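You operate a simulated robot arm through the tools that you are given. There is no shell and no other tool. Be economical: measure what you need, move in short steps, check, and stop when the job is done.

You run a simulated two-armed robot. Do the job below in one go: nothing can be reset, and whatever is moved stays where it is left.

JOB
Start the welder up and leave it ready, with the green lamp lit.
Fine: main switch on, pump on, press start, then put the key in and turn the key switch on.

The check looks at the end state, three seconds after you hand in, the way a careful person would. Anything else that was tipped, shoved, dropped, spilled or broken makes it a failure.

ROBOT AND FRAMES
Two 7-joint arms with fingered hands on one trunk that stands fixed in place. Base frame: the origin is at the foot of the trunk, x ahead of it, y to its left, z up. Readings come in m, degrees, newtons and seconds.
The left shoulder is at [0.029, 0.104, 1.246], the right one opposite. With the tool pointing down near the work surface each hand reaches from about 0.22 to 0.56 m from the base axis, measured 20 degrees to its own side. Payload 2.4 kg a hand.
Tool frame (each hand has its own): the origin (TCP) lies between the finger pads and is the grasp point; the fingertips stand 0.017 m ahead of it; z points along the fingers, y is the line along which they close. The gripper opens to 0.088 m. The gripper's body begins 0.047 m behind the TCP. The gripper is a hand of 2 fingers: y runs from the thumb to the fingers, the wrist lies at [0, 0, -0.165] in the tool frame.
Orientation is that of the tool frame in the base frame, as a unit quaternion [w, x, y, z]. With the fingers straight down and closing along the base's y, the tool's x points along the base's -x, its y along +y and its z along -z.

CONTROLS
- The arms move only by the tool step_arm. It takes "left_steps", "right_steps" or both (then of equal length, played together; a hand with none holds still); each is a list of rows, each an object of numbers (a shift or turn left out is 0): "tx", "ty", "tz": the shift along the tool's x, y, z in units of 400 mm (1.0 is 400 mm); "wx", "wy", "wz": the turn, a rotation vector about the tool's x, y, z in units of 45 degrees (1.0 is 45 degrees). In form: [{"tx": .., "ty": .., "tz": .., "wx": .., "wy": .., "wz": ..}, ...]. A call has 1 to 8 rows; each row is the pose to reach, as a shift and turn from the pose commanded when the call began, along the tool's axes at that moment. A call with a number of a shift or a turn outside -1 to 1 is refused whole. Rows are played at 5 a second. More than 0.05 m and 8.6 degrees between two rows, and nothing of the call is played. A pose out of reach is approached as far as the arm can. The call stops where the force on the tool passes 90 N (or 10 N more than at its start, if that is more) or the arm is blocked; 0.2 s more then pass. In this call time passes only in rows, and 0.2 s behind the last. It gives the time, the measured TCP pose, the force on the tool (base axes), the opening and the grip force at its end, in the units of the frame above (readings bear some noise), with the torque about the TCP (base axes, N m) and any sound that the robot's microphone picked up.
- Cameras (640 x 400 px; columns grow to the right, rows downward): "scene" is now at [0.1013, 0.0354, 1.2018]; the picture's right is [0.42, -0.91, 0.00], its down [0.22, 0.10, -0.97] and it looks along [0.88, 0.41, 0.24] (base axes); focal length 214 px, centre (320, 200). "left" rides on the left gripper at [-0.05, 0.003, -0.063] in its tool frame; the picture's right is [-0.06, -1.00, 0.00], its down [0.78, -0.05, -0.62] and it looks along [0.62, -0.04, 0.79] (tool axes); focal length 275 px, centre (320, 200). "right" rides on the right gripper at [0.05, 0.003, -0.063] in its tool frame; the picture's right is [-0.06, 1.00, 0.00], its down [-0.78, -0.05, -0.62] and it looks along [-0.62, -0.04, 0.79] (tool axes); focal length 275 px, centre (320, 200). There is no depth. A picture from a camera that has moved, and an enlarged one, comes with that camera's place and axes in the base frame and with its lens.
- capture(camera): a new picture of that camera. It takes no simulated time.
- lift_body(by): slides the trunk up (or, below 0, down) by that many m; the arms and the scene camera ride with it, the base frame stays. It gives what a move gives, with no picture.
- finger_targets(finger1, thumb_bend, hand): sets how far each is bent, from 0 (flat) to 1 (curled in); at 0.3 the hand is open as for a grip, at 0.7 the pads meet at the TCP. One left out holds its place. A second passes; each finger stops where it meets its share of the squeeze, and holds until it gets a number again. It is the only way to open and close the hand. It gives what a move gives, with no picture; readings hold the bend of each and the force on the fingers (four entries, about 0 where the hand has none), thumb and palm.
- turn_head(pan, tilt): turns the head with the scene camera to pan (to the left, within 60 degrees either way) and tilt (down, from -29 to 69), counted from straight ahead of the robot. It gives what a move gives.
- enlarge(camera, box): a new picture of the part [left, top, right, bottom] of that camera's present view, enlarged. It takes no simulated time.
- hand_in(): hands the job in; it is judged then, once.

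Go step by step. Nothing tells you positions but the pictures and the camera data: compare them with the known pose of the tool, close in by small moves and look again before you grip or let go. The budget is 120 turns and 78 pictures, counting those below and the enlarged ones. Unless the task says otherwise, let go and move clear before handing in, and close with one line.

The tools are called after "Request:" as name(argument=value, ...) on one line, values as JSON. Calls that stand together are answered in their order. step_arm: Moves the arms, as the interface text tells. Its arguments: {"type":"object","properties":{"left_steps":{"type":"array","items":{"type":"object","properties":{"tx":{"type":"number"},"ty":{"type":"number"},"tz":{"type":"number"},"wx":{"type":"number"},"wy":{"type":"number"},"wz":{"type":"number"}}}},"right_steps":{"type":"array","items":{"type":"object","properties":{"tx":{"type":"number"},"ty":{"type":"number"},"tz":{"type":"number"},"wx":{"type":"number"},"wy":{"type":"number"},"wz":{"type":"number"}}}}},"required":[]} The other tools are called the same way: lift_body (by) slides the trunk up or down; finger_targets (finger1, thumb_bend, hand) moves the fingers one by one; turn_head (pan, tilt) turns the head that bears the scene camera; capture (camera) takes a picture; enlarge (camera, box) takes an enlarged picture of a part of a camera's view; hand_in () hands the job in.

At the start:

```text
time: 0.0
left_tcp_pos: [0.3257, 0.374, 1.2441]
left_tool_rot: [-0.001, 0.0, 1.0, 0.0]
left_wrist_force: [-0.1, -0.9, 0.2]
left_moment: [0.01, 0.01, 0.0]
left_opening: 0.0877
left_grasp_force: 0.0
left_shape: jaw
left_bend: [0.3, 0.3]
left_finger forces: [0.1, 0.0, 0.1, 0.1, 0.1, 0.0]
right_tcp_pos: [0.3549, 0.0177, 1.299]
right_tool_rot: [0.0, 0.0, 1.0, 0.0]
right_wrist_force: [-0.1, 0.7, 0.7]
right_moment: [0.0, 0.03, 0.03]
right_opening: 0.0877
right_grasp_force: 0.0
right_shape: jaw
right_bend: [0.3, 0.3]
right_finger forces: [0.1, 0.1, 0.1, 0.1, 0.1, 0.0]
trunk travel left (down, up): [-0.475, 0.375]
head pan, tilt: [50.1, 15.8]
```

scene: 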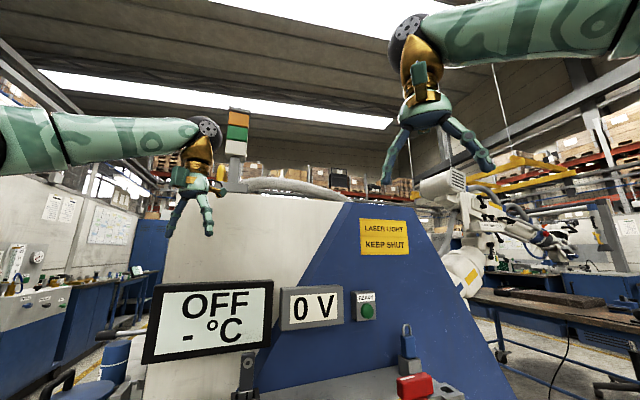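
right: 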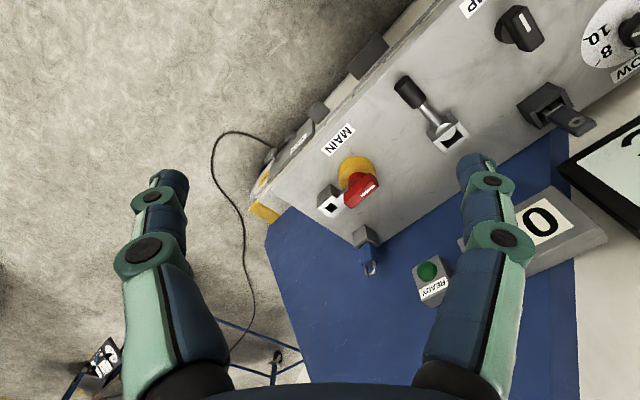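
left: 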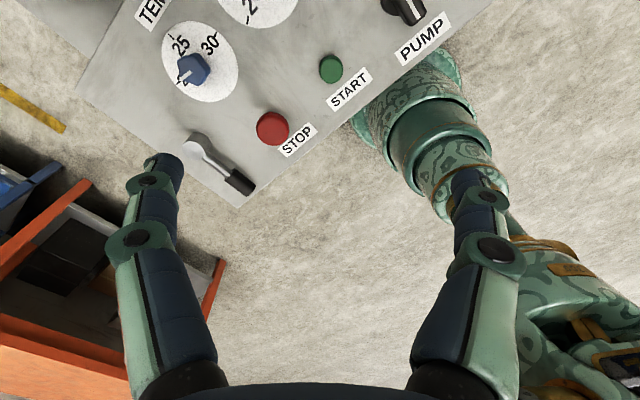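

The panel lies in front of and below the hands: main switch (red), pump, key switch, start, stop, temperature and flow dials. I'll tilt the head down to see the whole panel.

Request:
turn_head(pan=40, tilt=55)

Request:
capture(camera="scene")

```text
time: 1.1
left_tcp_pos: [0.3273, 0.375, 1.2452]
left_tool_rot: [0.0, -0.001, 1.0, 0.0]
left_wrist_force: [0.8, 0.6, 0.9]
left_moment: [-0.01, 0.0, 0.01]
left_opening: 0.088
left_grasp_force: 0.1
left_shape: jaw
left_bend: [0.3, 0.3]
left_finger forces: [0.0, 0.0, 0.0, 0.0, 0.0, 0.0]
right_tcp_pos: [0.3569, 0.0166, 1.3001]
right_tool_rot: [0.0, 0.001, 1.0, 0.0]
right_wrist_force: [-0.8, -0.2, -0.1]
right_moment: [-0.02, -0.05, 0.02]
right_opening: 0.0879
right_grasp_force: 0.1
right_shape: jaw
right_bend: [0.3, 0.3]
right_finger forces: [0.0, 0.0, 0.0, 0.0, 0.1, 0.1]
trunk travel left (down, up): [-0.475, 0.375]
head pan, tilt: [40.0, 55.0]
```

```text
74 pictures are left
camera scene: at [0.1016, 0.0354, 1.2013], right [0.42, -0.91, 0.0], down [0.21, 0.1, -0.97], along [0.88, 0.41, 0.24], focal length 214 px, centre (320, 200)
```

scene: 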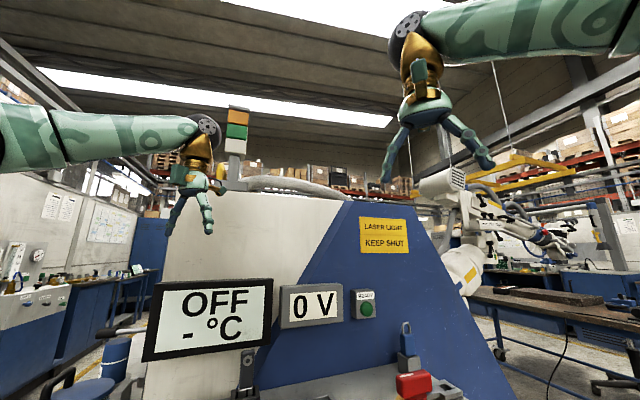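

The picture was unchanged by the head turn, so I look again.

Request:
capture(camera="scene")

```text
73 pictures are left
camera scene: at [0.1016, 0.0354, 1.2013], right [0.42, -0.91, 0.0], down [0.21, 0.1, -0.97], along [0.88, 0.41, 0.24], focal length 214 px, centre (320, 200)
```

scene: 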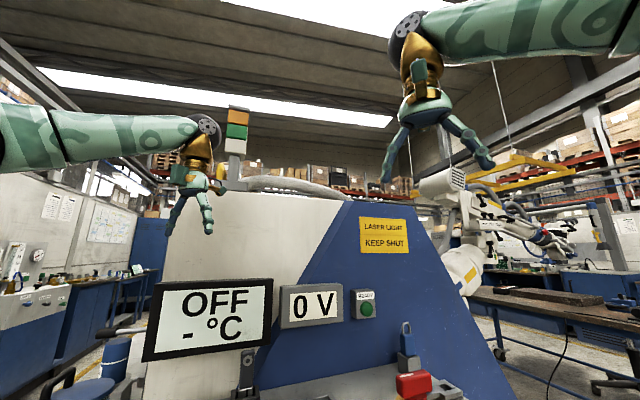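

The head reads as turned, but the view stays. I'll try once more with other values.

Request:
turn_head(pan=30, tilt=60)

```text
time: 1.8
left_tcp_pos: [0.3259, 0.3743, 1.2447]
left_tool_rot: [0.001, 0.0, 1.0, 0.0]
left_wrist_force: [0.8, 0.5, 0.4]
left_moment: [-0.01, 0.03, -0.02]
left_opening: 0.0878
left_grasp_force: 0.0
left_shape: jaw
left_bend: [0.3, 0.3]
left_finger forces: [0.0, 0.0, 0.0, 0.0, 0.0, 0.0]
right_tcp_pos: [0.3553, 0.0173, 1.2992]
right_tool_rot: [0.0, 0.0, 1.0, -0.001]
right_wrist_force: [0.3, -0.2, 0.0]
right_moment: [0.01, 0.01, 0.03]
right_opening: 0.088
right_grasp_force: 0.0
right_shape: jaw
right_bend: [0.3, 0.3]
right_finger forces: [0.0, 0.0, 0.0, 0.0, 0.1, 0.0]
trunk travel left (down, up): [-0.475, 0.375]
head pan, tilt: [30.0, 60.0]
```

Request:
capture(camera="scene")

Request:
capture(camera="right")

Request:
capture(camera="left")

```text
72 pictures are left
camera scene: at [0.1019, 0.0353, 1.201], right [0.42, -0.91, 0.0], down [0.21, 0.1, -0.97], along [0.88, 0.41, 0.23], focal length 214 px, centre (320, 200)
```

scene: 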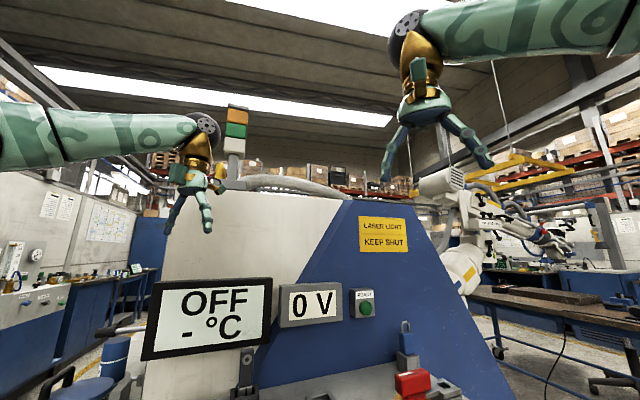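

```text
71 pictures are left
camera right: at [0.3069, 0.0211, 1.3629], right [0.06, 1.0, 0.0], down [0.78, -0.05, 0.62], along [0.62, -0.04, -0.79], focal length 275 px, centre (320, 200)
```

right: 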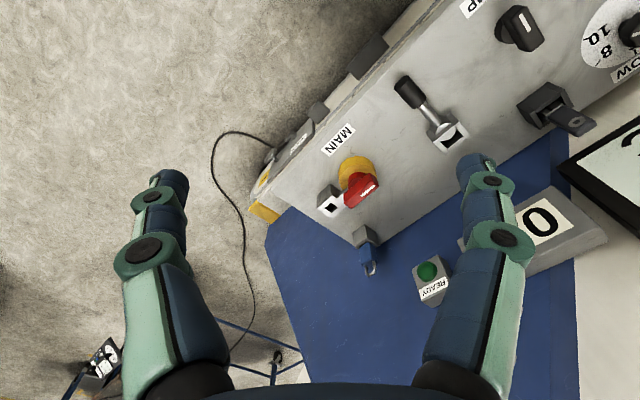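

```text
70 pictures are left
camera left: at [0.3761, 0.3788, 1.3091], right [0.06, -1.0, 0.0], down [-0.78, -0.05, 0.62], along [-0.62, -0.04, -0.79], focal length 275 px, centre (320, 200)
```

left: 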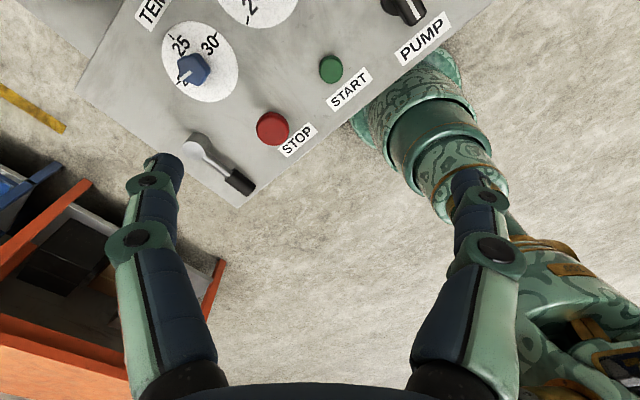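

The head reacts only barely, so I'll rely on hand cameras. Let me enlarge details.

Request:
enlarge(camera="right", box=[240, 60, 480, 300])

Request:
enlarge(camera="right", box=[440, 0, 640, 200])

Request:
enlarge(camera="scene", box=[100, 260, 480, 400])

```text
1.67 times, centred on (360, 180) of right
camera zoom: at [0.3069, 0.0211, 1.3629], right [0.06, 1.0, 0.0], down [0.78, -0.05, 0.62], along [0.62, -0.04, -0.79], focal length 459 px, centre (253, 233)
```

zoom: 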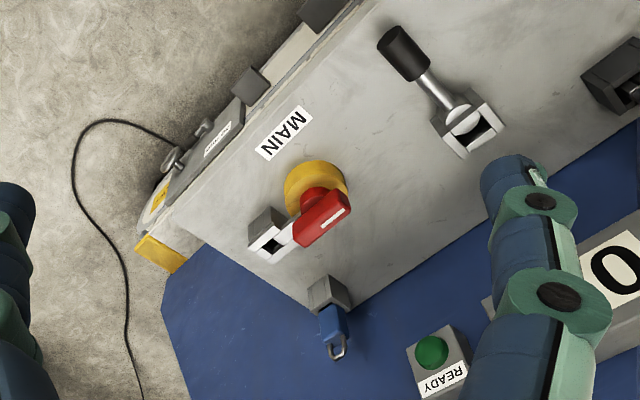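

```text
2.00 times, centred on (540, 100) of right
camera zoom: at [0.3069, 0.0211, 1.3629], right [0.06, 1.0, 0.0], down [0.78, -0.05, 0.62], along [0.62, -0.04, -0.79], focal length 551 px, centre (-120, 400)
```

zoom: 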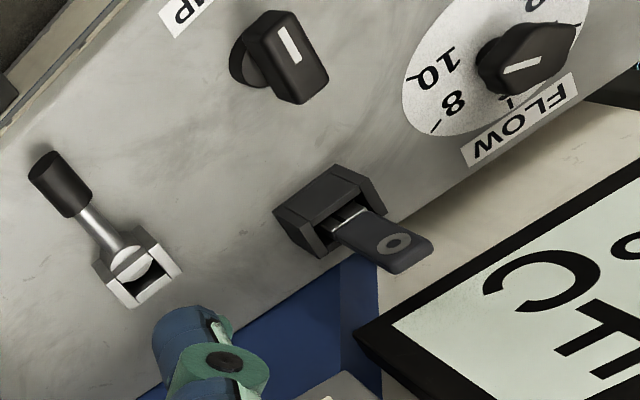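

```text
1.68 times, centred on (290, 330) of scene
camera zoom: at [0.1019, 0.0353, 1.201], right [0.42, -0.91, 0.0], down [0.21, 0.1, -0.97], along [0.88, 0.41, 0.23], focal length 361 px, centre (370, -19)
```

zoom: 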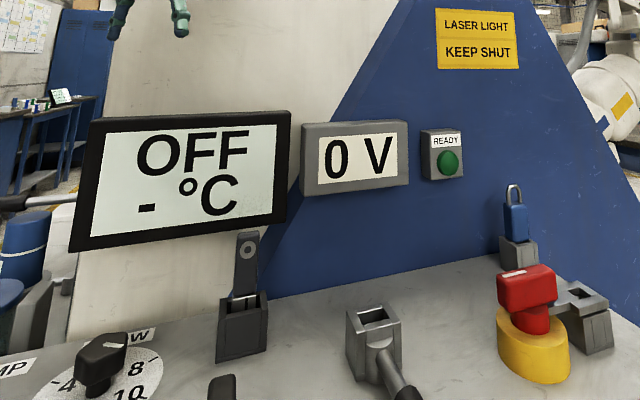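

The main switch is free of its padlock; the key stands upright in a dark holder. I need a wider view to find the key switch, so I raise the trunk.

Request:
lift_body(by=0.2)

```text
time: 4.0
left_tcp_pos: [0.3267, 0.3737, 1.4451]
left_tool_rot: [-0.001, 0.0, 1.0, 0.001]
left_wrist_force: [0.1, -0.2, -0.9]
left_moment: [0.01, -0.02, 0.02]
left_opening: 0.0878
left_grasp_force: 0.1
left_shape: jaw
left_bend: [0.3, 0.3]
left_finger forces: [0.1, 0.0, 0.1, 0.0, 0.0, 0.0]
right_tcp_pos: [0.357, 0.0173, 1.4986]
right_tool_rot: [0.0, 0.0, 1.0, 0.001]
right_wrist_force: [-0.8, 0.4, 0.5]
right_moment: [-0.01, 0.02, 0.02]
right_opening: 0.0878
right_grasp_force: 0.1
right_shape: jaw
right_bend: [0.3, 0.3]
right_finger forces: [0.0, 0.0, 0.0, 0.0, 0.0, 0.1]
trunk travel left (down, up): [-0.675, 0.175]
head pan, tilt: [30.0, 60.0]
```

Request:
capture(camera="scene")

Request:
capture(camera="right")

Request:
capture(camera="left")

```text
66 pictures are left
camera scene: at [0.0984, 0.0378, 1.4022], right [0.45, -0.89, 0.0], down [0.21, 0.11, -0.97], along [0.87, 0.44, 0.24], focal length 214 px, centre (320, 200)
```

scene: 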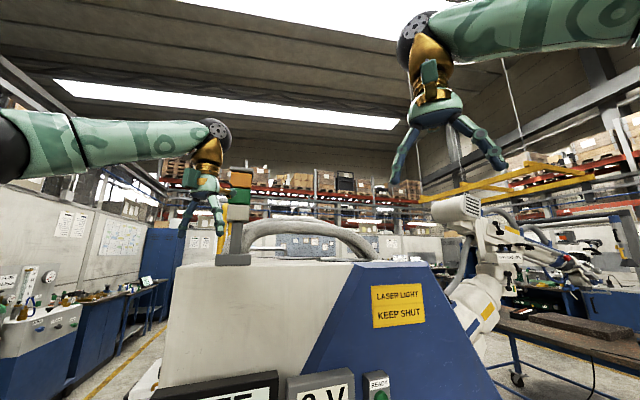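

```text
65 pictures are left
camera right: at [0.3071, 0.0212, 1.5628], right [0.06, 1.0, 0.0], down [0.78, -0.05, 0.62], along [0.62, -0.04, -0.79], focal length 275 px, centre (320, 200)
```

right: 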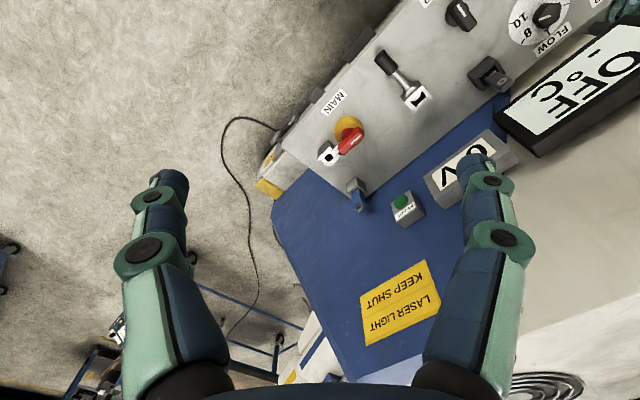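

```text
64 pictures are left
camera left: at [0.3763, 0.3788, 1.5086], right [0.06, -1.0, 0.0], down [-0.78, -0.05, 0.62], along [-0.62, -0.04, -0.78], focal length 275 px, centre (320, 200)
```

left: 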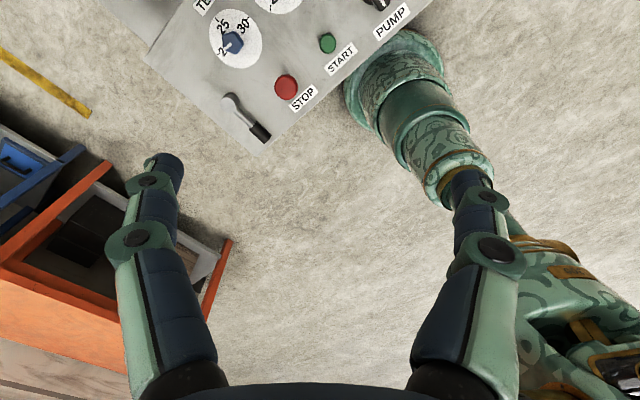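

The key switch may be on the desk's front face, or on parts not yet seen. I lower the trunk back and move the right hand back, tilting its camera up to look at the front.

Request:
lift_body(by=-0.25)

Request:
step_arm(right_steps=[{"tx": 0.1, "ty": 0.05, "wy": -0.15}, {"tx": 0.2, "ty": 0.1, "wy": -0.3}, {"tx": 0.3, "ty": 0.15, "wy": -0.45}, {"tx": 0.38, "ty": 0.2, "wy": -0.6}])

Request:
turn_head(pan=50, tilt=69)

Request:
capture(camera="right")

Request:
capture(camera="scene")

```text
time: 6.5
left_tcp_pos: [0.3258, 0.3747, 1.1951]
left_tool_rot: [0.0, 0.0, 1.0, 0.0]
left_wrist_force: [0.1, 0.2, -0.7]
left_moment: [0.0, 0.0, 0.01]
left_opening: 0.0881
left_grasp_force: 0.1
left_shape: jaw
left_bend: [0.3, 0.3]
left_finger forces: [0.0, 0.0, 0.0, 0.0, 0.1, 0.0]
right_tcp_pos: [0.3564, 0.0175, 1.2489]
right_tool_rot: [0.0, 0.0, 1.0, 0.0]
right_wrist_force: [0.0, 0.4, 1.0]
right_moment: [-0.02, 0.0, -0.02]
right_opening: 0.0878
right_grasp_force: 0.0
right_shape: jaw
right_bend: [0.3, 0.3]
right_finger forces: [0.0, 0.0, 0.1, 0.0, 0.0, 0.0]
trunk travel left (down, up): [-0.425, 0.425]
head pan, tilt: [30.0, 60.0]
```

```text
time: 7.5
left_tcp_pos: [0.3255, 0.3746, 1.1945]
left_tool_rot: [0.001, 0.0, 1.0, 0.0]
left_wrist_force: [0.5, -1.0, 0.5]
left_moment: [0.06, 0.0, 0.01]
left_opening: 0.0875
left_grasp_force: 0.0
left_shape: jaw
left_bend: [0.3, 0.3]
left_finger forces: [0.2, 0.0, 0.0, 0.1, 0.0, 0.0]
right_tcp_pos: [0.2027, 0.0967, 1.2484]
right_tool_rot: [0.234, 0.001, 0.972, 0.0]
right_wrist_force: [-0.5, -0.2, 0.4]
right_moment: [-0.01, 0.03, 0.01]
right_opening: 0.0882
right_grasp_force: 0.1
right_shape: jaw
right_bend: [0.3, 0.3]
right_finger forces: [0.0, 0.1, 0.1, 0.0, 0.1, 0.0]
trunk travel left (down, up): [-0.425, 0.425]
head pan, tilt: [30.0, 60.0]
```

```text
time: 8.4
left_tcp_pos: [0.3268, 0.374, 1.1953]
left_tool_rot: [0.0, 0.0, 1.0, 0.0]
left_wrist_force: [-0.5, -0.7, 0.2]
left_moment: [0.0, 0.0, -0.01]
left_opening: 0.0879
left_grasp_force: 0.0
left_shape: jaw
left_bend: [0.3, 0.3]
left_finger forces: [0.0, 0.1, 0.0, 0.1, 0.1, 0.0]
right_tcp_pos: [0.2042, 0.0956, 1.2481]
right_tool_rot: [0.234, 0.0, 0.972, 0.0]
right_wrist_force: [0.0, -0.4, 0.0]
right_moment: [0.0, 0.0, 0.0]
right_opening: 0.0881
right_grasp_force: 0.1
right_shape: jaw
right_bend: [0.3, 0.3]
right_finger forces: [0.0, 0.1, 0.0, 0.1, 0.1, 0.0]
trunk travel left (down, up): [-0.425, 0.425]
head pan, tilt: [50.0, 68.8]
```

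```text
63 pictures are left
camera right: at [0.1306, 0.0995, 1.2822], right [0.05, 1.0, 0.03], down [0.42, -0.05, 0.91], along [0.91, -0.04, -0.42], focal length 275 px, centre (320, 200)
```

right: 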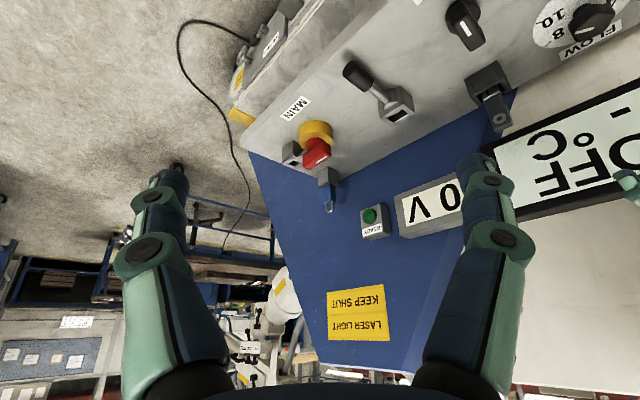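

```text
62 pictures are left
camera scene: at [0.1086, 0.034, 1.1409], right [0.38, -0.92, 0.0], down [0.11, 0.05, -0.99], along [0.92, 0.38, 0.12], focal length 214 px, centre (320, 200)
```

scene: 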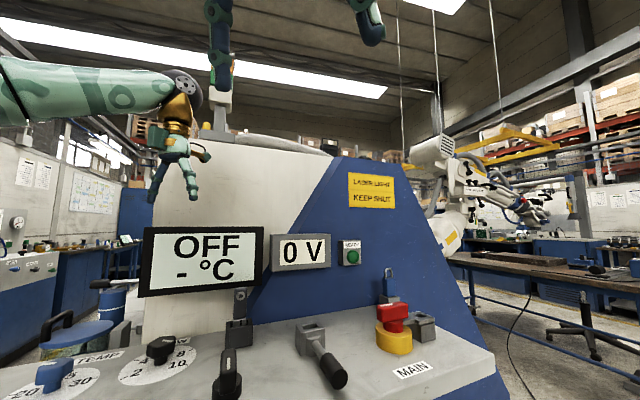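

The scene camera slowly comes down by itself. I zoom into the front of the desk at the upper part of the right image.

Request:
enlarge(camera="right", box=[200, 0, 360, 140])

Request:
enlarge(camera="right", box=[330, 0, 530, 140])

```text
2.86 times, centred on (280, 70) of right
camera zoom: at [0.1306, 0.0995, 1.2822], right [0.05, 1.0, 0.03], down [0.42, -0.05, 0.91], along [0.91, -0.04, -0.42], focal length 786 px, centre (434, 571)
```

zoom: 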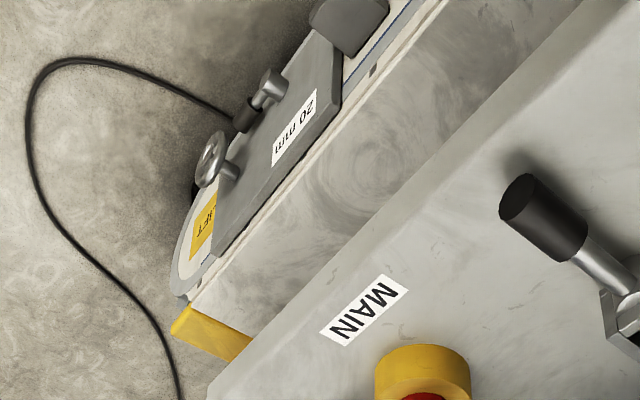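

```text
2.86 times, centred on (430, 70) of right
camera zoom: at [0.1306, 0.0995, 1.2822], right [0.05, 1.0, 0.03], down [0.42, -0.05, 0.91], along [0.91, -0.04, -0.42], focal length 786 px, centre (6, 571)
```

zoom: 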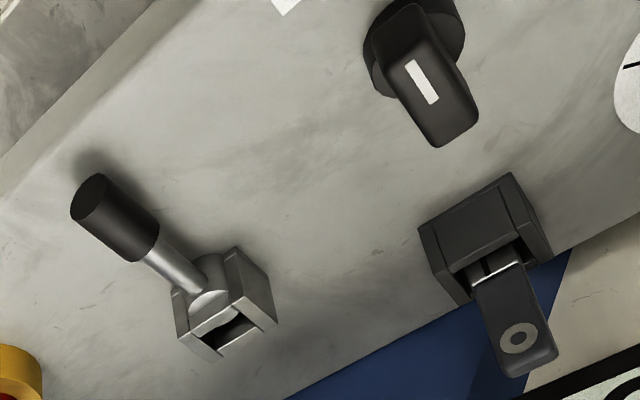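

The left part of the panel isn't seen yet. I tilt the left hand so its camera looks down and ahead.

Request:
step_arm(left_steps=[{"tz": -0.05, "tx": 0.05, "wy": -0.18}, {"tz": -0.1, "tx": 0.1, "wy": -0.36}, {"tz": -0.15, "tx": 0.15, "wy": -0.54}, {"tz": -0.2, "tx": 0.2, "wy": -0.72}, {"tz": -0.25, "tx": 0.25, "wy": -0.9}, {"tz": -0.25, "tx": 0.3, "wy": -1.0}])

Request:
capture(camera="left")

Request:
capture(camera="scene")

```text
time: 9.8
left_tcp_pos: [0.2046, 0.3743, 1.294]
left_tool_rot: [0.383, -0.001, 0.924, 0.001]
left_wrist_force: [1.2, -0.3, 0.2]
left_moment: [-0.03, 0.02, 0.0]
left_opening: 0.088
left_grasp_force: 0.0
left_shape: jaw
left_bend: [0.3, 0.3]
left_finger forces: [0.1, 0.0, 0.0, 0.1, 0.0, 0.0]
left hand out of reach, approached as far as the arm can: row 3
right_tcp_pos: [0.2034, 0.0963, 1.2477]
right_tool_rot: [0.234, 0.0, 0.972, 0.0]
right_wrist_force: [-0.2, 0.5, -0.2]
right_moment: [0.01, -0.01, 0.02]
right_opening: 0.0878
right_grasp_force: 0.0
right_shape: jaw
right_bend: [0.3, 0.3]
right_finger forces: [0.1, 0.0, 0.0, 0.0, 0.1, 0.0]
trunk travel left (down, up): [-0.425, 0.425]
head pan, tilt: [50.0, 68.8]
```

```text
59 pictures are left
camera left: at [0.1949, 0.3786, 1.3759], right [0.04, -1.0, 0.04], down [-0.99, -0.05, -0.12], along [0.12, -0.04, -0.99], focal length 275 px, centre (320, 200)
```

left: 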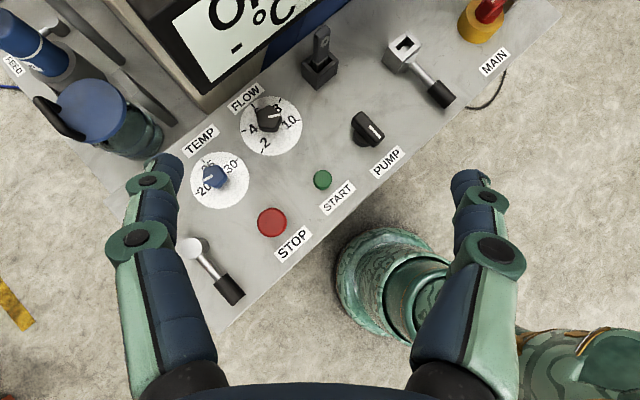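

```text
58 pictures are left
camera scene: at [0.0642, 0.0437, 1.0306], right [0.77, -0.64, 0.0], down [-0.6, -0.71, -0.36], along [0.23, 0.28, -0.93], focal length 214 px, centre (320, 200)
```

scene: 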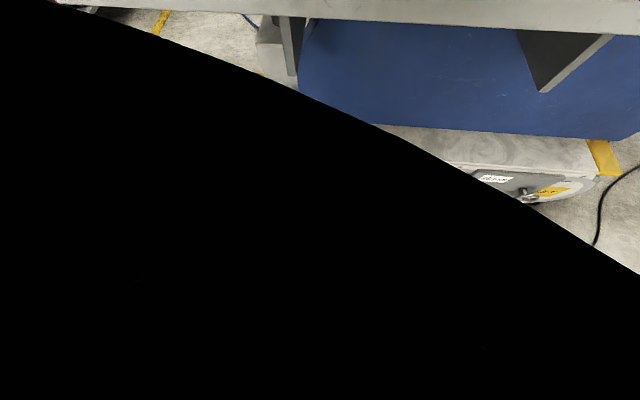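

Now the whole panel is in the left picture. I zoom on the parts, and set the head to a useful tilt.

Request:
turn_head(pan=50, tilt=42)

Request:
enlarge(camera="left", box=[290, 0, 530, 150])

Request:
enlarge(camera="left", box=[0, 0, 180, 180])

```text
time: 10.7
left_tcp_pos: [0.2062, 0.3749, 1.2948]
left_tool_rot: [0.383, 0.0, 0.924, 0.0]
left_wrist_force: [-0.4, 0.1, 0.2]
left_moment: [-0.01, -0.03, -0.03]
left_opening: 0.0879
left_grasp_force: 0.1
left_shape: jaw
left_bend: [0.3, 0.3]
left_finger forces: [0.0, 0.0, 0.0, 0.0, 0.0, 0.1]
right_tcp_pos: [0.2042, 0.0946, 1.2477]
right_tool_rot: [0.234, 0.001, 0.972, 0.0]
right_wrist_force: [-0.7, -0.8, 0.2]
right_moment: [-0.03, -0.01, 0.0]
right_opening: 0.0879
right_grasp_force: 0.2
right_shape: jaw
right_bend: [0.3, 0.3]
right_finger forces: [0.0, 0.1, 0.0, 0.1, 0.0, 0.1]
trunk travel left (down, up): [-0.425, 0.425]
head pan, tilt: [50.0, 42.0]
```

```text
2.67 times, centred on (410, 75) of left
camera zoom: at [0.1959, 0.3788, 1.3757], right [0.04, -1.0, 0.04], down [-0.99, -0.05, -0.12], along [0.12, -0.04, -0.99], focal length 734 px, centre (80, 533)
```

zoom: 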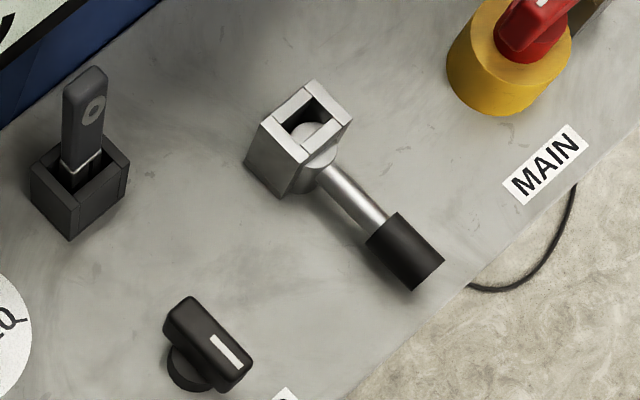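

```text
2.22 times, centred on (90, 90) of left
camera zoom: at [0.1959, 0.3788, 1.3757], right [0.04, -1.0, 0.04], down [-0.99, -0.05, -0.12], along [0.12, -0.04, -0.99], focal length 612 px, centre (831, 444)
```

zoom: 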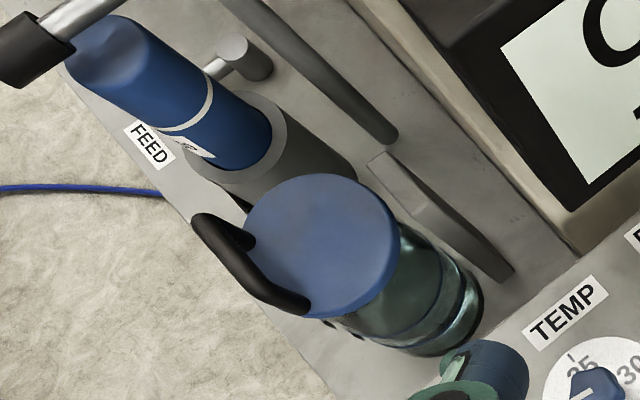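

The silver box with a square socket and lever looks like the key switch. I look at it with the scene camera.

Request:
step_arm(right_steps=[{"tx": 0.0, "wy": 0.0}, {"tx": 0.0}])

Request:
capture(camera="scene")

```text
time: 11.3
left_tcp_pos: [0.2049, 0.3738, 1.2949]
left_tool_rot: [0.382, 0.001, 0.924, 0.0]
left_wrist_force: [-0.1, 1.0, 0.1]
left_moment: [0.04, -0.01, 0.02]
left_opening: 0.0877
left_grasp_force: 0.0
left_shape: jaw
left_bend: [0.3, 0.3]
left_finger forces: [0.1, 0.0, 0.0, 0.0, 0.0, 0.0]
right_tcp_pos: [0.2036, 0.0961, 1.2477]
right_tool_rot: [0.233, 0.0, 0.972, -0.001]
right_wrist_force: [0.7, -0.9, 0.2]
right_moment: [0.01, 0.02, 0.0]
right_opening: 0.0879
right_grasp_force: 0.2
right_shape: jaw
right_bend: [0.3, 0.3]
right_finger forces: [0.0, 0.0, 0.1, 0.1, 0.0, 0.1]
trunk travel left (down, up): [-0.425, 0.425]
head pan, tilt: [50.0, 42.0]
```

```text
55 pictures are left
camera scene: at [0.0824, 0.065, 1.0638], right [0.77, -0.64, 0.0], down [-0.43, -0.51, -0.74], along [0.48, 0.57, -0.67], focal length 214 px, centre (320, 200)
```

scene: 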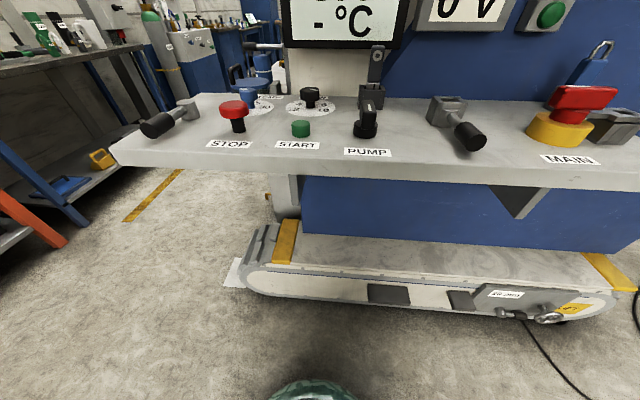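

The head now works. The panel is level and faces the robot at about 50° to the left. I zoom in.

Request:
enlarge(camera="scene", box=[340, 30, 640, 180])

Request:
enlarge(camera="scene", box=[110, 60, 410, 180])

```text
2.13 times, centred on (490, 105) of scene
camera zoom: at [0.0824, 0.065, 1.0638], right [0.77, -0.64, 0.0], down [-0.43, -0.51, -0.74], along [0.48, 0.57, -0.67], focal length 458 px, centre (-43, 403)
```

zoom: 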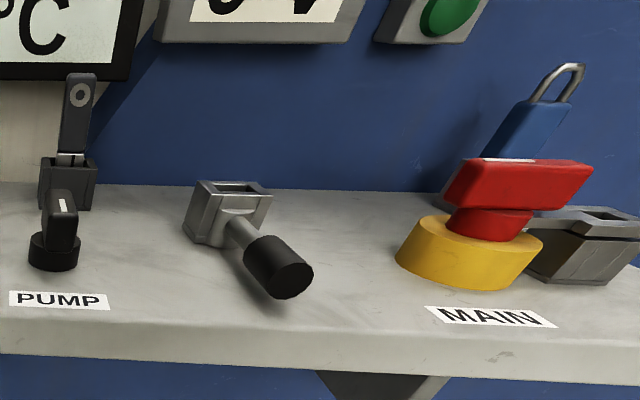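

```text
2.13 times, centred on (260, 120) of scene
camera zoom: at [0.0824, 0.065, 1.0638], right [0.77, -0.64, 0.0], down [-0.43, -0.51, -0.74], along [0.48, 0.57, -0.67], focal length 458 px, centre (448, 371)
```

zoom: 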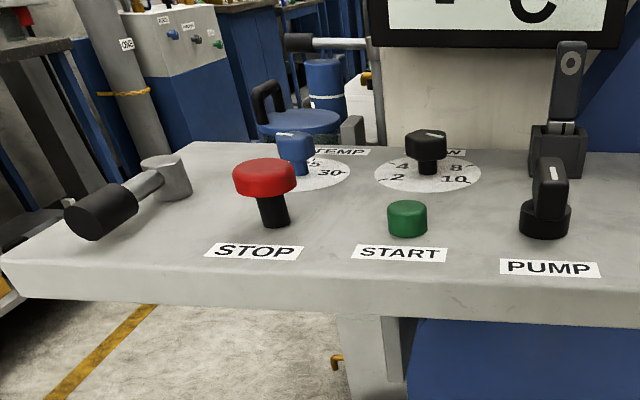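

Key geometry (base frame): desk surface z≈0.897, START top ≈(0.287,0.359,0.916), pump knob top ≈(0.370,0.287,0.947), main handle top ≈(0.574,0.076,0.975). I bring the right hand toward the main switch, upright.

Request:
step_arm(right_steps=[{"tx": -0.082, "ty": -0.019, "tz": 0.064, "wy": 0.1}, {"tx": -0.163, "ty": -0.038, "tz": 0.129, "wy": 0.2}, {"tx": -0.245, "ty": -0.057, "tz": 0.193, "wy": 0.3}, {"tx": -0.327, "ty": -0.077, "tz": 0.257, "wy": 0.4}, {"tx": -0.408, "ty": -0.096, "tz": 0.322, "wy": 0.5}, {"tx": -0.49, "ty": -0.115, "tz": 0.386, "wy": 0.6}])

Request:
step_arm(right_steps=[{"tx": -0.03, "wz": 0.18}, {"tx": -0.06, "wz": 0.36}, {"tx": -0.1, "wz": 0.54}, {"tx": -0.14, "wz": 0.72}, {"tx": -0.18, "wz": 0.889}])

Request:
capture(camera="right")

Request:
capture(camera="scene")

```text
time: 12.7
left_tcp_pos: [0.205, 0.3745, 1.2942]
left_tool_rot: [0.382, 0.001, 0.924, 0.0]
left_wrist_force: [0.0, -0.8, 0.0]
left_moment: [0.02, -0.01, 0.03]
left_opening: 0.0882
left_grasp_force: 0.0
left_shape: jaw
left_bend: [0.3, 0.3]
left_finger forces: [0.0, 0.0, 0.0, 0.1, 0.1, 0.0]
right_tcp_pos: [0.451, 0.049, 1.1984]
right_tool_rot: [0.0, 0.0, 1.0, 0.0]
right_wrist_force: [0.2, -0.2, 0.6]
right_moment: [0.01, -0.01, 0.05]
right_opening: 0.0878
right_grasp_force: 0.0
right_shape: jaw
right_bend: [0.3, 0.3]
right_finger forces: [0.0, 0.1, 0.0, 0.0, 0.0, 0.0]
trunk travel left (down, up): [-0.425, 0.425]
head pan, tilt: [50.0, 42.0]
```

```text
time: 13.9
left_tcp_pos: [0.2049, 0.376, 1.2943]
left_tool_rot: [0.383, 0.0, 0.924, 0.0]
left_wrist_force: [0.2, 0.5, -0.6]
left_moment: [-0.04, 0.03, -0.02]
left_opening: 0.0877
left_grasp_force: 0.0
left_shape: jaw
left_bend: [0.3, 0.3]
left_finger forces: [0.1, 0.0, 0.1, 0.0, 0.0, 0.0]
right_tcp_pos: [0.4896, 0.04, 1.1804]
right_tool_rot: [0.001, 0.343, 0.939, -0.001]
right_wrist_force: [0.8, 0.4, -0.2]
right_moment: [-0.01, -0.02, -0.06]
right_opening: 0.0878
right_grasp_force: 0.0
right_shape: jaw
right_bend: [0.3, 0.3]
right_finger forces: [0.0, 0.0, 0.1, 0.0, 0.1, 0.1]
right hand out of reach, approached as far as the arm can: row 3, 4, 5
trunk travel left (down, up): [-0.425, 0.425]
head pan, tilt: [50.0, 42.0]
```

```text
52 pictures are left
camera right: at [0.4535, 0.0757, 1.244], right [0.69, 0.72, 0.0], down [0.57, -0.54, 0.62], along [0.45, -0.43, -0.78], focal length 275 px, centre (320, 200)
```

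right: 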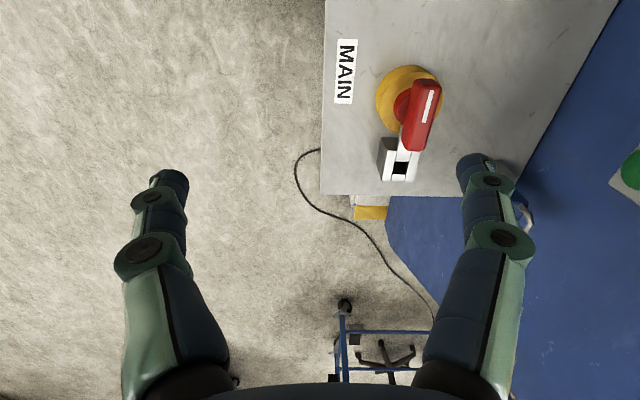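

```text
51 pictures are left
camera scene: at [0.0821, 0.0654, 1.0638], right [0.77, -0.64, 0.0], down [-0.43, -0.51, -0.74], along [0.48, 0.57, -0.67], focal length 214 px, centre (320, 200)
```

scene: 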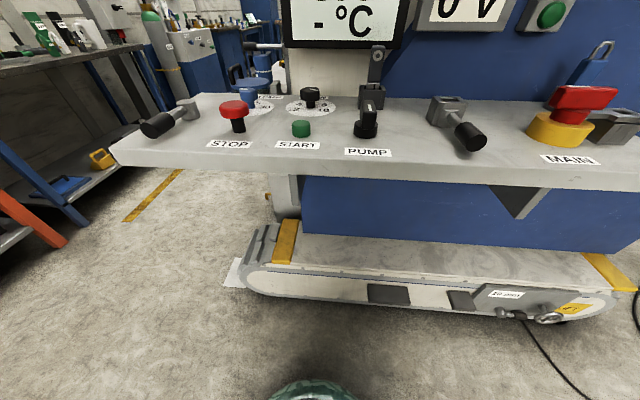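

Straight down can't reach the main switch; a hand tilted outward can. I turn the hand back, close its fingers, then tilt it by 40°.

Request:
step_arm(right_steps=[{"tx": 0.05, "ty": -0.04, "wz": -0.18}, {"tx": 0.1, "ty": -0.08, "wz": -0.36}, {"tx": 0.15, "ty": -0.12, "wz": -0.54}, {"tx": 0.19, "ty": -0.16, "wz": -0.72}, {"tx": 0.19, "ty": -0.16, "wz": -0.889}])

Request:
finger_targets(hand="right", finger1=0.7, thumb_bend=0.7)

Request:
step_arm(right_steps=[{"wy": -0.18}, {"wy": -0.36}, {"wy": -0.54}, {"wy": -0.72}, {"wy": -0.889}])

```text
time: 15.1
left_tcp_pos: [0.2048, 0.3743, 1.2947]
left_tool_rot: [0.383, -0.001, 0.924, 0.001]
left_wrist_force: [0.5, -0.1, -0.2]
left_moment: [0.0, 0.01, -0.03]
left_opening: 0.0877
left_grasp_force: 0.1
left_shape: jaw
left_bend: [0.3, 0.3]
left_finger forces: [0.0, 0.1, 0.1, 0.1, 0.1, 0.0]
right_tcp_pos: [0.3927, 0.0413, 1.1818]
right_tool_rot: [0.0, -0.001, 1.0, 0.0]
right_wrist_force: [-0.4, -0.7, 0.0]
right_moment: [0.04, 0.0, -0.02]
right_opening: 0.0877
right_grasp_force: 0.0
right_shape: jaw
right_bend: [0.3, 0.3]
right_finger forces: [0.0, 0.1, 0.0, 0.1, 0.1, 0.0]
trunk travel left (down, up): [-0.425, 0.425]
head pan, tilt: [50.0, 42.0]
```

```text
time: 16.1
left_tcp_pos: [0.2063, 0.3757, 1.2958]
left_tool_rot: [0.382, 0.0, 0.924, 0.001]
left_wrist_force: [-0.2, -0.7, 0.4]
left_moment: [0.0, 0.0, -0.01]
left_opening: 0.0883
left_grasp_force: 0.0
left_shape: jaw
left_bend: [0.3, 0.3]
left_finger forces: [0.1, 0.1, 0.0, 0.0, 0.0, 0.0]
right_tcp_pos: [0.3906, 0.0408, 1.1814]
right_tool_rot: [0.0, 0.0, 1.0, 0.0]
right_wrist_force: [-0.5, 0.1, 0.1]
right_moment: [0.0, 0.0, 0.01]
right_opening: 0.0001
right_grasp_force: 0.0
right_shape: fingers
right_bend: [0.7, 0.7]
right_finger forces: [0.1, 0.1, 0.0, 0.0, 0.0, 0.0]
trunk travel left (down, up): [-0.425, 0.425]
head pan, tilt: [50.0, 42.0]
```

```text
time: 17.3
left_tcp_pos: [0.2064, 0.3748, 1.294]
left_tool_rot: [0.383, 0.0, 0.924, 0.0]
left_wrist_force: [0.2, -0.7, 0.1]
left_moment: [-0.01, -0.01, 0.02]
left_opening: 0.0881
left_grasp_force: 0.1
left_shape: jaw
left_bend: [0.3, 0.3]
left_finger forces: [0.1, 0.0, 0.0, 0.0, 0.0, 0.0]
right_tcp_pos: [0.3925, 0.0415, 1.1825]
right_tool_rot: [0.344, 0.0, 0.939, 0.0]
right_wrist_force: [0.0, 0.5, 0.1]
right_moment: [-0.01, -0.01, -0.05]
right_opening: 0.0002
right_grasp_force: 0.0
right_shape: fingers
right_bend: [0.7, 0.7]
right_finger forces: [0.0, 0.1, 0.1, 0.0, 0.1, 0.0]
trunk travel left (down, up): [-0.425, 0.425]
head pan, tilt: [50.0, 42.0]
```

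The main switch is better reached by the left arm (its shoulder line is closer). I clear the right hand to the side to act as a camera and bring the left hand in with fingers closed.

Request:
step_arm(right_steps=[{"tx": 0.0, "ty": -0.07, "tz": -0.03, "wy": 0.18}, {"tx": 0.005, "ty": -0.14, "tz": -0.07, "wy": 0.36}, {"tx": 0.01, "ty": -0.21, "tz": -0.1, "wy": 0.54}, {"tx": 0.015, "ty": -0.28, "tz": -0.14, "wy": 0.72}, {"tx": 0.015, "ty": -0.35, "tz": -0.175, "wy": 0.889}])

Request:
finger_targets(hand="left", finger1=0.7, thumb_bend=0.7)

Request:
step_arm(left_steps=[{"tx": -0.022, "ty": -0.054, "tz": 0.086}, {"tx": -0.045, "ty": -0.109, "tz": 0.172}, {"tx": -0.067, "ty": -0.163, "tz": 0.258}, {"tx": -0.089, "ty": -0.217, "tz": 0.344}, {"tx": -0.111, "ty": -0.272, "tz": 0.43}, {"tx": -0.134, "ty": -0.326, "tz": 0.516}, {"tx": -0.156, "ty": -0.381, "tz": 0.6}, {"tx": -0.178, "ty": -0.435, "tz": 0.6875}])

Request:
capture(camera="right")

Request:
capture(camera="scene")

```text
time: 18.5
left_tcp_pos: [0.2061, 0.3737, 1.2941]
left_tool_rot: [0.382, 0.0, 0.924, 0.0]
left_wrist_force: [0.6, 0.2, -0.4]
left_moment: [-0.04, -0.01, 0.02]
left_opening: 0.0882
left_grasp_force: 0.1
left_shape: jaw
left_bend: [0.3, 0.3]
left_finger forces: [0.1, 0.1, 0.0, 0.0, 0.1, 0.0]
right_tcp_pos: [0.3425, -0.0998, 1.2307]
right_tool_rot: [-0.001, 0.0, 1.0, -0.001]
right_wrist_force: [0.0, -0.5, 0.7]
right_moment: [0.0, 0.01, 0.0]
right_opening: 0.0
right_grasp_force: 0.0
right_shape: fingers
right_bend: [0.7, 0.7]
right_finger forces: [0.0, 0.1, 0.0, 0.0, 0.1, 0.1]
trunk travel left (down, up): [-0.425, 0.425]
head pan, tilt: [50.0, 42.0]
```

```text
time: 19.5
left_tcp_pos: [0.2054, 0.3747, 1.2949]
left_tool_rot: [0.382, 0.0, 0.924, 0.0]
left_wrist_force: [-0.1, -1.0, 0.2]
left_moment: [-0.02, -0.01, 0.03]
left_opening: 0.0
left_grasp_force: 0.1
left_shape: fingers
left_bend: [0.7, 0.7]
left_finger forces: [0.1, 0.0, 0.0, 0.0, 0.0, 0.0]
right_tcp_pos: [0.3407, -0.0987, 1.2313]
right_tool_rot: [0.0, 0.001, 1.0, 0.001]
right_wrist_force: [-0.2, 0.1, 0.5]
right_moment: [-0.01, -0.01, 0.01]
right_opening: 0.0
right_grasp_force: 0.0
right_shape: fingers
right_bend: [0.7, 0.7]
right_finger forces: [0.0, 0.0, 0.0, 0.0, 0.0, 0.1]
trunk travel left (down, up): [-0.425, 0.425]
head pan, tilt: [50.0, 42.0]
```

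```text
time: 21.3
left_tcp_pos: [0.4552, 0.2034, 1.1503]
left_tool_rot: [0.382, -0.001, 0.924, 0.0]
left_wrist_force: [-0.8, 1.1, 0.7]
left_moment: [0.01, 0.02, 0.0]
left_opening: 0.0002
left_grasp_force: 0.0
left_shape: fingers
left_bend: [0.7, 0.7]
left_finger forces: [0.0, 0.0, 0.0, 0.0, 0.0, 0.0]
right_tcp_pos: [0.3409, -0.0993, 1.232]
right_tool_rot: [0.0, 0.0, 1.0, 0.001]
right_wrist_force: [0.5, -0.8, 0.4]
right_moment: [0.02, 0.01, -0.02]
right_opening: 0.0
right_grasp_force: 0.1
right_shape: fingers
right_bend: [0.7, 0.7]
right_finger forces: [0.0, 0.0, 0.1, 0.0, 0.0, 0.1]
trunk travel left (down, up): [-0.425, 0.425]
head pan, tilt: [50.0, 42.0]
```

```text
50 pictures are left
camera right: at [0.292, -0.0954, 1.2948], right [0.06, 1.0, 0.0], down [0.78, -0.05, 0.62], along [0.62, -0.04, -0.79], focal length 275 px, centre (320, 200)
```

right: 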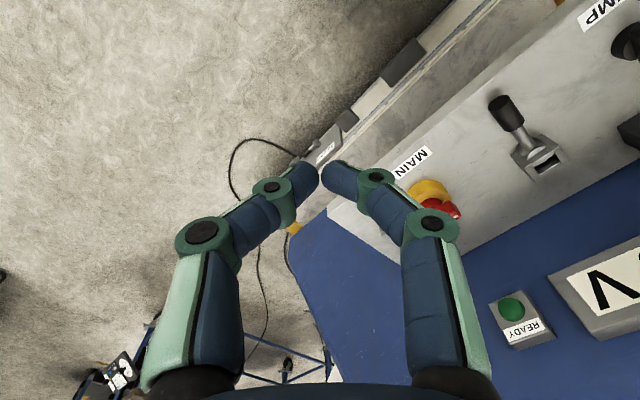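

```text
49 pictures are left
camera scene: at [0.0827, 0.0647, 1.0638], right [0.77, -0.64, 0.0], down [-0.43, -0.51, -0.74], along [0.48, 0.57, -0.67], focal length 214 px, centre (320, 200)
```

scene: 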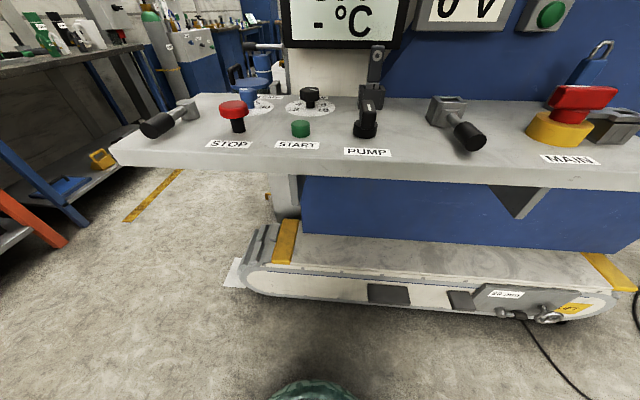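

I turn the head toward the main switch and yaw and open the right hand to see it.

Request:
finger_targets(hand="right", finger1=0.3, thumb_bend=0.3)

Request:
turn_head(pan=12, tilt=28)

Request:
step_arm(right_steps=[{"wz": -0.15}, {"wz": -0.3}, {"wz": -0.45}, {"wz": -0.55}])

Request:
capture(camera="right")

Request:
capture(camera="scene")

```text
time: 22.3
left_tcp_pos: [0.4552, 0.2056, 1.1529]
left_tool_rot: [0.383, 0.0, 0.924, 0.0]
left_wrist_force: [-0.6, 0.5, 0.2]
left_moment: [0.03, 0.0, -0.03]
left_opening: 0.0
left_grasp_force: 0.1
left_shape: fingers
left_bend: [0.7, 0.7]
left_finger forces: [0.0, 0.0, 0.1, 0.0, 0.0, 0.0]
right_tcp_pos: [0.3415, -0.0998, 1.2304]
right_tool_rot: [0.0, 0.0, 1.0, 0.0]
right_wrist_force: [0.0, -0.9, 0.7]
right_moment: [0.0, 0.0, 0.0]
right_opening: 0.0836
right_grasp_force: 0.0
right_shape: fingers
right_bend: [0.3, 0.3]
right_finger forces: [0.1, 0.0, 0.0, 0.1, 0.0, 0.1]
trunk travel left (down, up): [-0.425, 0.425]
head pan, tilt: [50.0, 42.0]
```

```text
time: 23.3
left_tcp_pos: [0.4536, 0.2045, 1.152]
left_tool_rot: [0.382, 0.0, 0.924, 0.001]
left_wrist_force: [0.3, 0.5, -0.1]
left_moment: [-0.01, 0.01, 0.02]
left_opening: 0.0
left_grasp_force: 0.1
left_shape: fingers
left_bend: [0.7, 0.7]
left_finger forces: [0.0, 0.0, 0.1, 0.0, 0.0, 0.0]
right_tcp_pos: [0.3419, -0.0993, 1.2308]
right_tool_rot: [0.0, 0.0, 1.0, 0.0]
right_wrist_force: [0.6, -0.3, 0.8]
right_moment: [0.01, 0.01, -0.02]
right_opening: 0.0835
right_grasp_force: 0.1
right_shape: fingers
right_bend: [0.3, 0.3]
right_finger forces: [0.0, 0.0, 0.0, 0.0, 0.1, 0.1]
trunk travel left (down, up): [-0.425, 0.425]
head pan, tilt: [12.0, 28.0]
```

```text
time: 24.3
left_tcp_pos: [0.4543, 0.2041, 1.1524]
left_tool_rot: [0.382, 0.0, 0.924, 0.0]
left_wrist_force: [0.0, 0.6, -0.1]
left_moment: [-0.01, -0.02, 0.02]
left_opening: 0.0
left_grasp_force: 0.0
left_shape: fingers
left_bend: [0.7, 0.7]
left_finger forces: [0.0, 0.0, 0.1, 0.0, 0.0, 0.1]
right_tcp_pos: [0.3414, -0.099, 1.2305]
right_tool_rot: [0.0, -0.215, 0.977, 0.0]
right_wrist_force: [-0.3, -0.5, 0.1]
right_moment: [0.01, 0.02, -0.01]
right_opening: 0.0835
right_grasp_force: 0.0
right_shape: fingers
right_bend: [0.3, 0.3]
right_finger forces: [0.0, 0.1, 0.0, 0.0, 0.0, 0.1]
trunk travel left (down, up): [-0.425, 0.425]
head pan, tilt: [12.0, 28.0]
```

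```text
48 pictures are left
camera right: at [0.2954, -0.1164, 1.2949], right [-0.36, 0.93, 0.0], down [0.73, 0.29, 0.62], along [0.58, 0.22, -0.79], focal length 275 px, centre (320, 200)
```

right: 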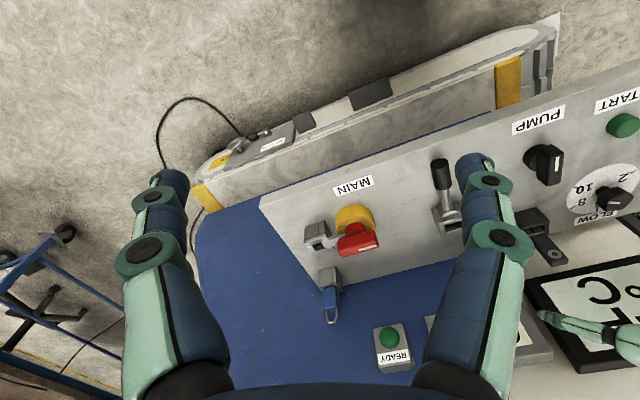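

```text
47 pictures are left
camera scene: at [0.118, 0.0198, 1.0852], right [0.21, -0.98, 0.0], down [-0.46, -0.1, -0.88], along [0.86, 0.18, -0.47], focal length 214 px, centre (320, 200)
```

scene: 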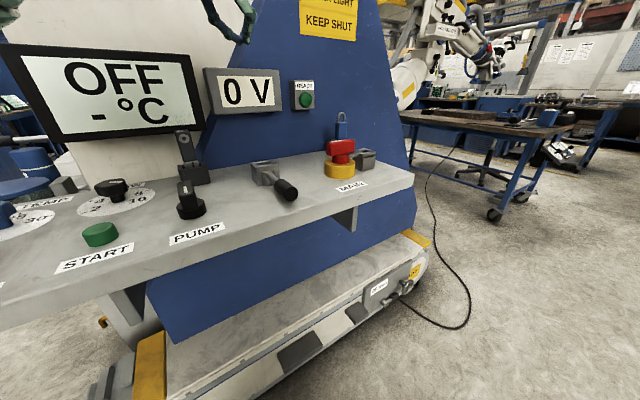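

READY lamp is on the back panel. Main switch centre is about (0.597,0.072), handle top z≈0.967, handle lying along the desk. I move the left closed fingers in front of the left end of the handle, still above it.

Request:
step_arm(left_steps=[{"tx": 0.009, "ty": -0.073, "tz": 0.061}, {"tx": 0.018, "ty": -0.146, "tz": 0.123}, {"tx": 0.028, "ty": -0.22, "tz": 0.185}, {"tx": 0.037, "ty": -0.293, "tz": 0.246}, {"tx": 0.046, "ty": -0.366, "tz": 0.3075}])

Request:
capture(camera="right")

Request:
capture(camera="scene")

```text
time: 25.5
left_tcp_pos: [0.5285, 0.0517, 1.0514]
left_tool_rot: [0.383, 0.0, 0.924, 0.001]
left_wrist_force: [-0.2, 0.1, 0.0]
left_moment: [-0.03, 0.02, -0.04]
left_opening: 0.0001
left_grasp_force: 0.2
left_shape: fingers
left_bend: [0.7, 0.7]
left_finger forces: [0.0, 0.0, 0.1, 0.0, 0.1, 0.0]
right_tcp_pos: [0.3422, -0.0997, 1.2321]
right_tool_rot: [0.0, -0.214, 0.977, 0.001]
right_wrist_force: [0.1, -0.1, -0.1]
right_moment: [0.04, -0.02, -0.03]
right_opening: 0.0836
right_grasp_force: 0.0
right_shape: fingers
right_bend: [0.3, 0.3]
right_finger forces: [0.0, 0.1, 0.0, 0.0, 0.0, 0.0]
trunk travel left (down, up): [-0.425, 0.425]
head pan, tilt: [12.0, 28.0]
```

```text
46 pictures are left
camera right: at [0.2954, -0.1166, 1.2948], right [-0.36, 0.93, 0.0], down [0.73, 0.28, 0.62], along [0.58, 0.22, -0.79], focal length 275 px, centre (320, 200)
```

right: 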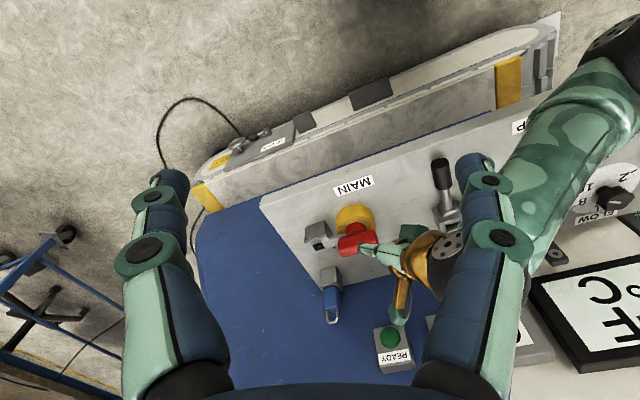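

```text
45 pictures are left
camera scene: at [0.118, 0.0195, 1.0852], right [0.21, -0.98, 0.0], down [-0.46, -0.1, -0.88], along [0.86, 0.18, -0.47], focal length 214 px, centre (320, 200)
```

scene: 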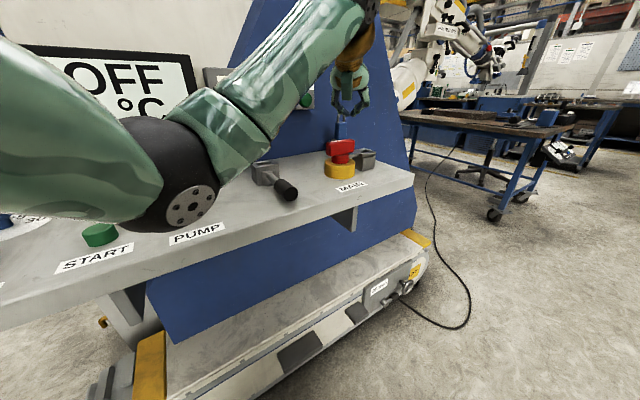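

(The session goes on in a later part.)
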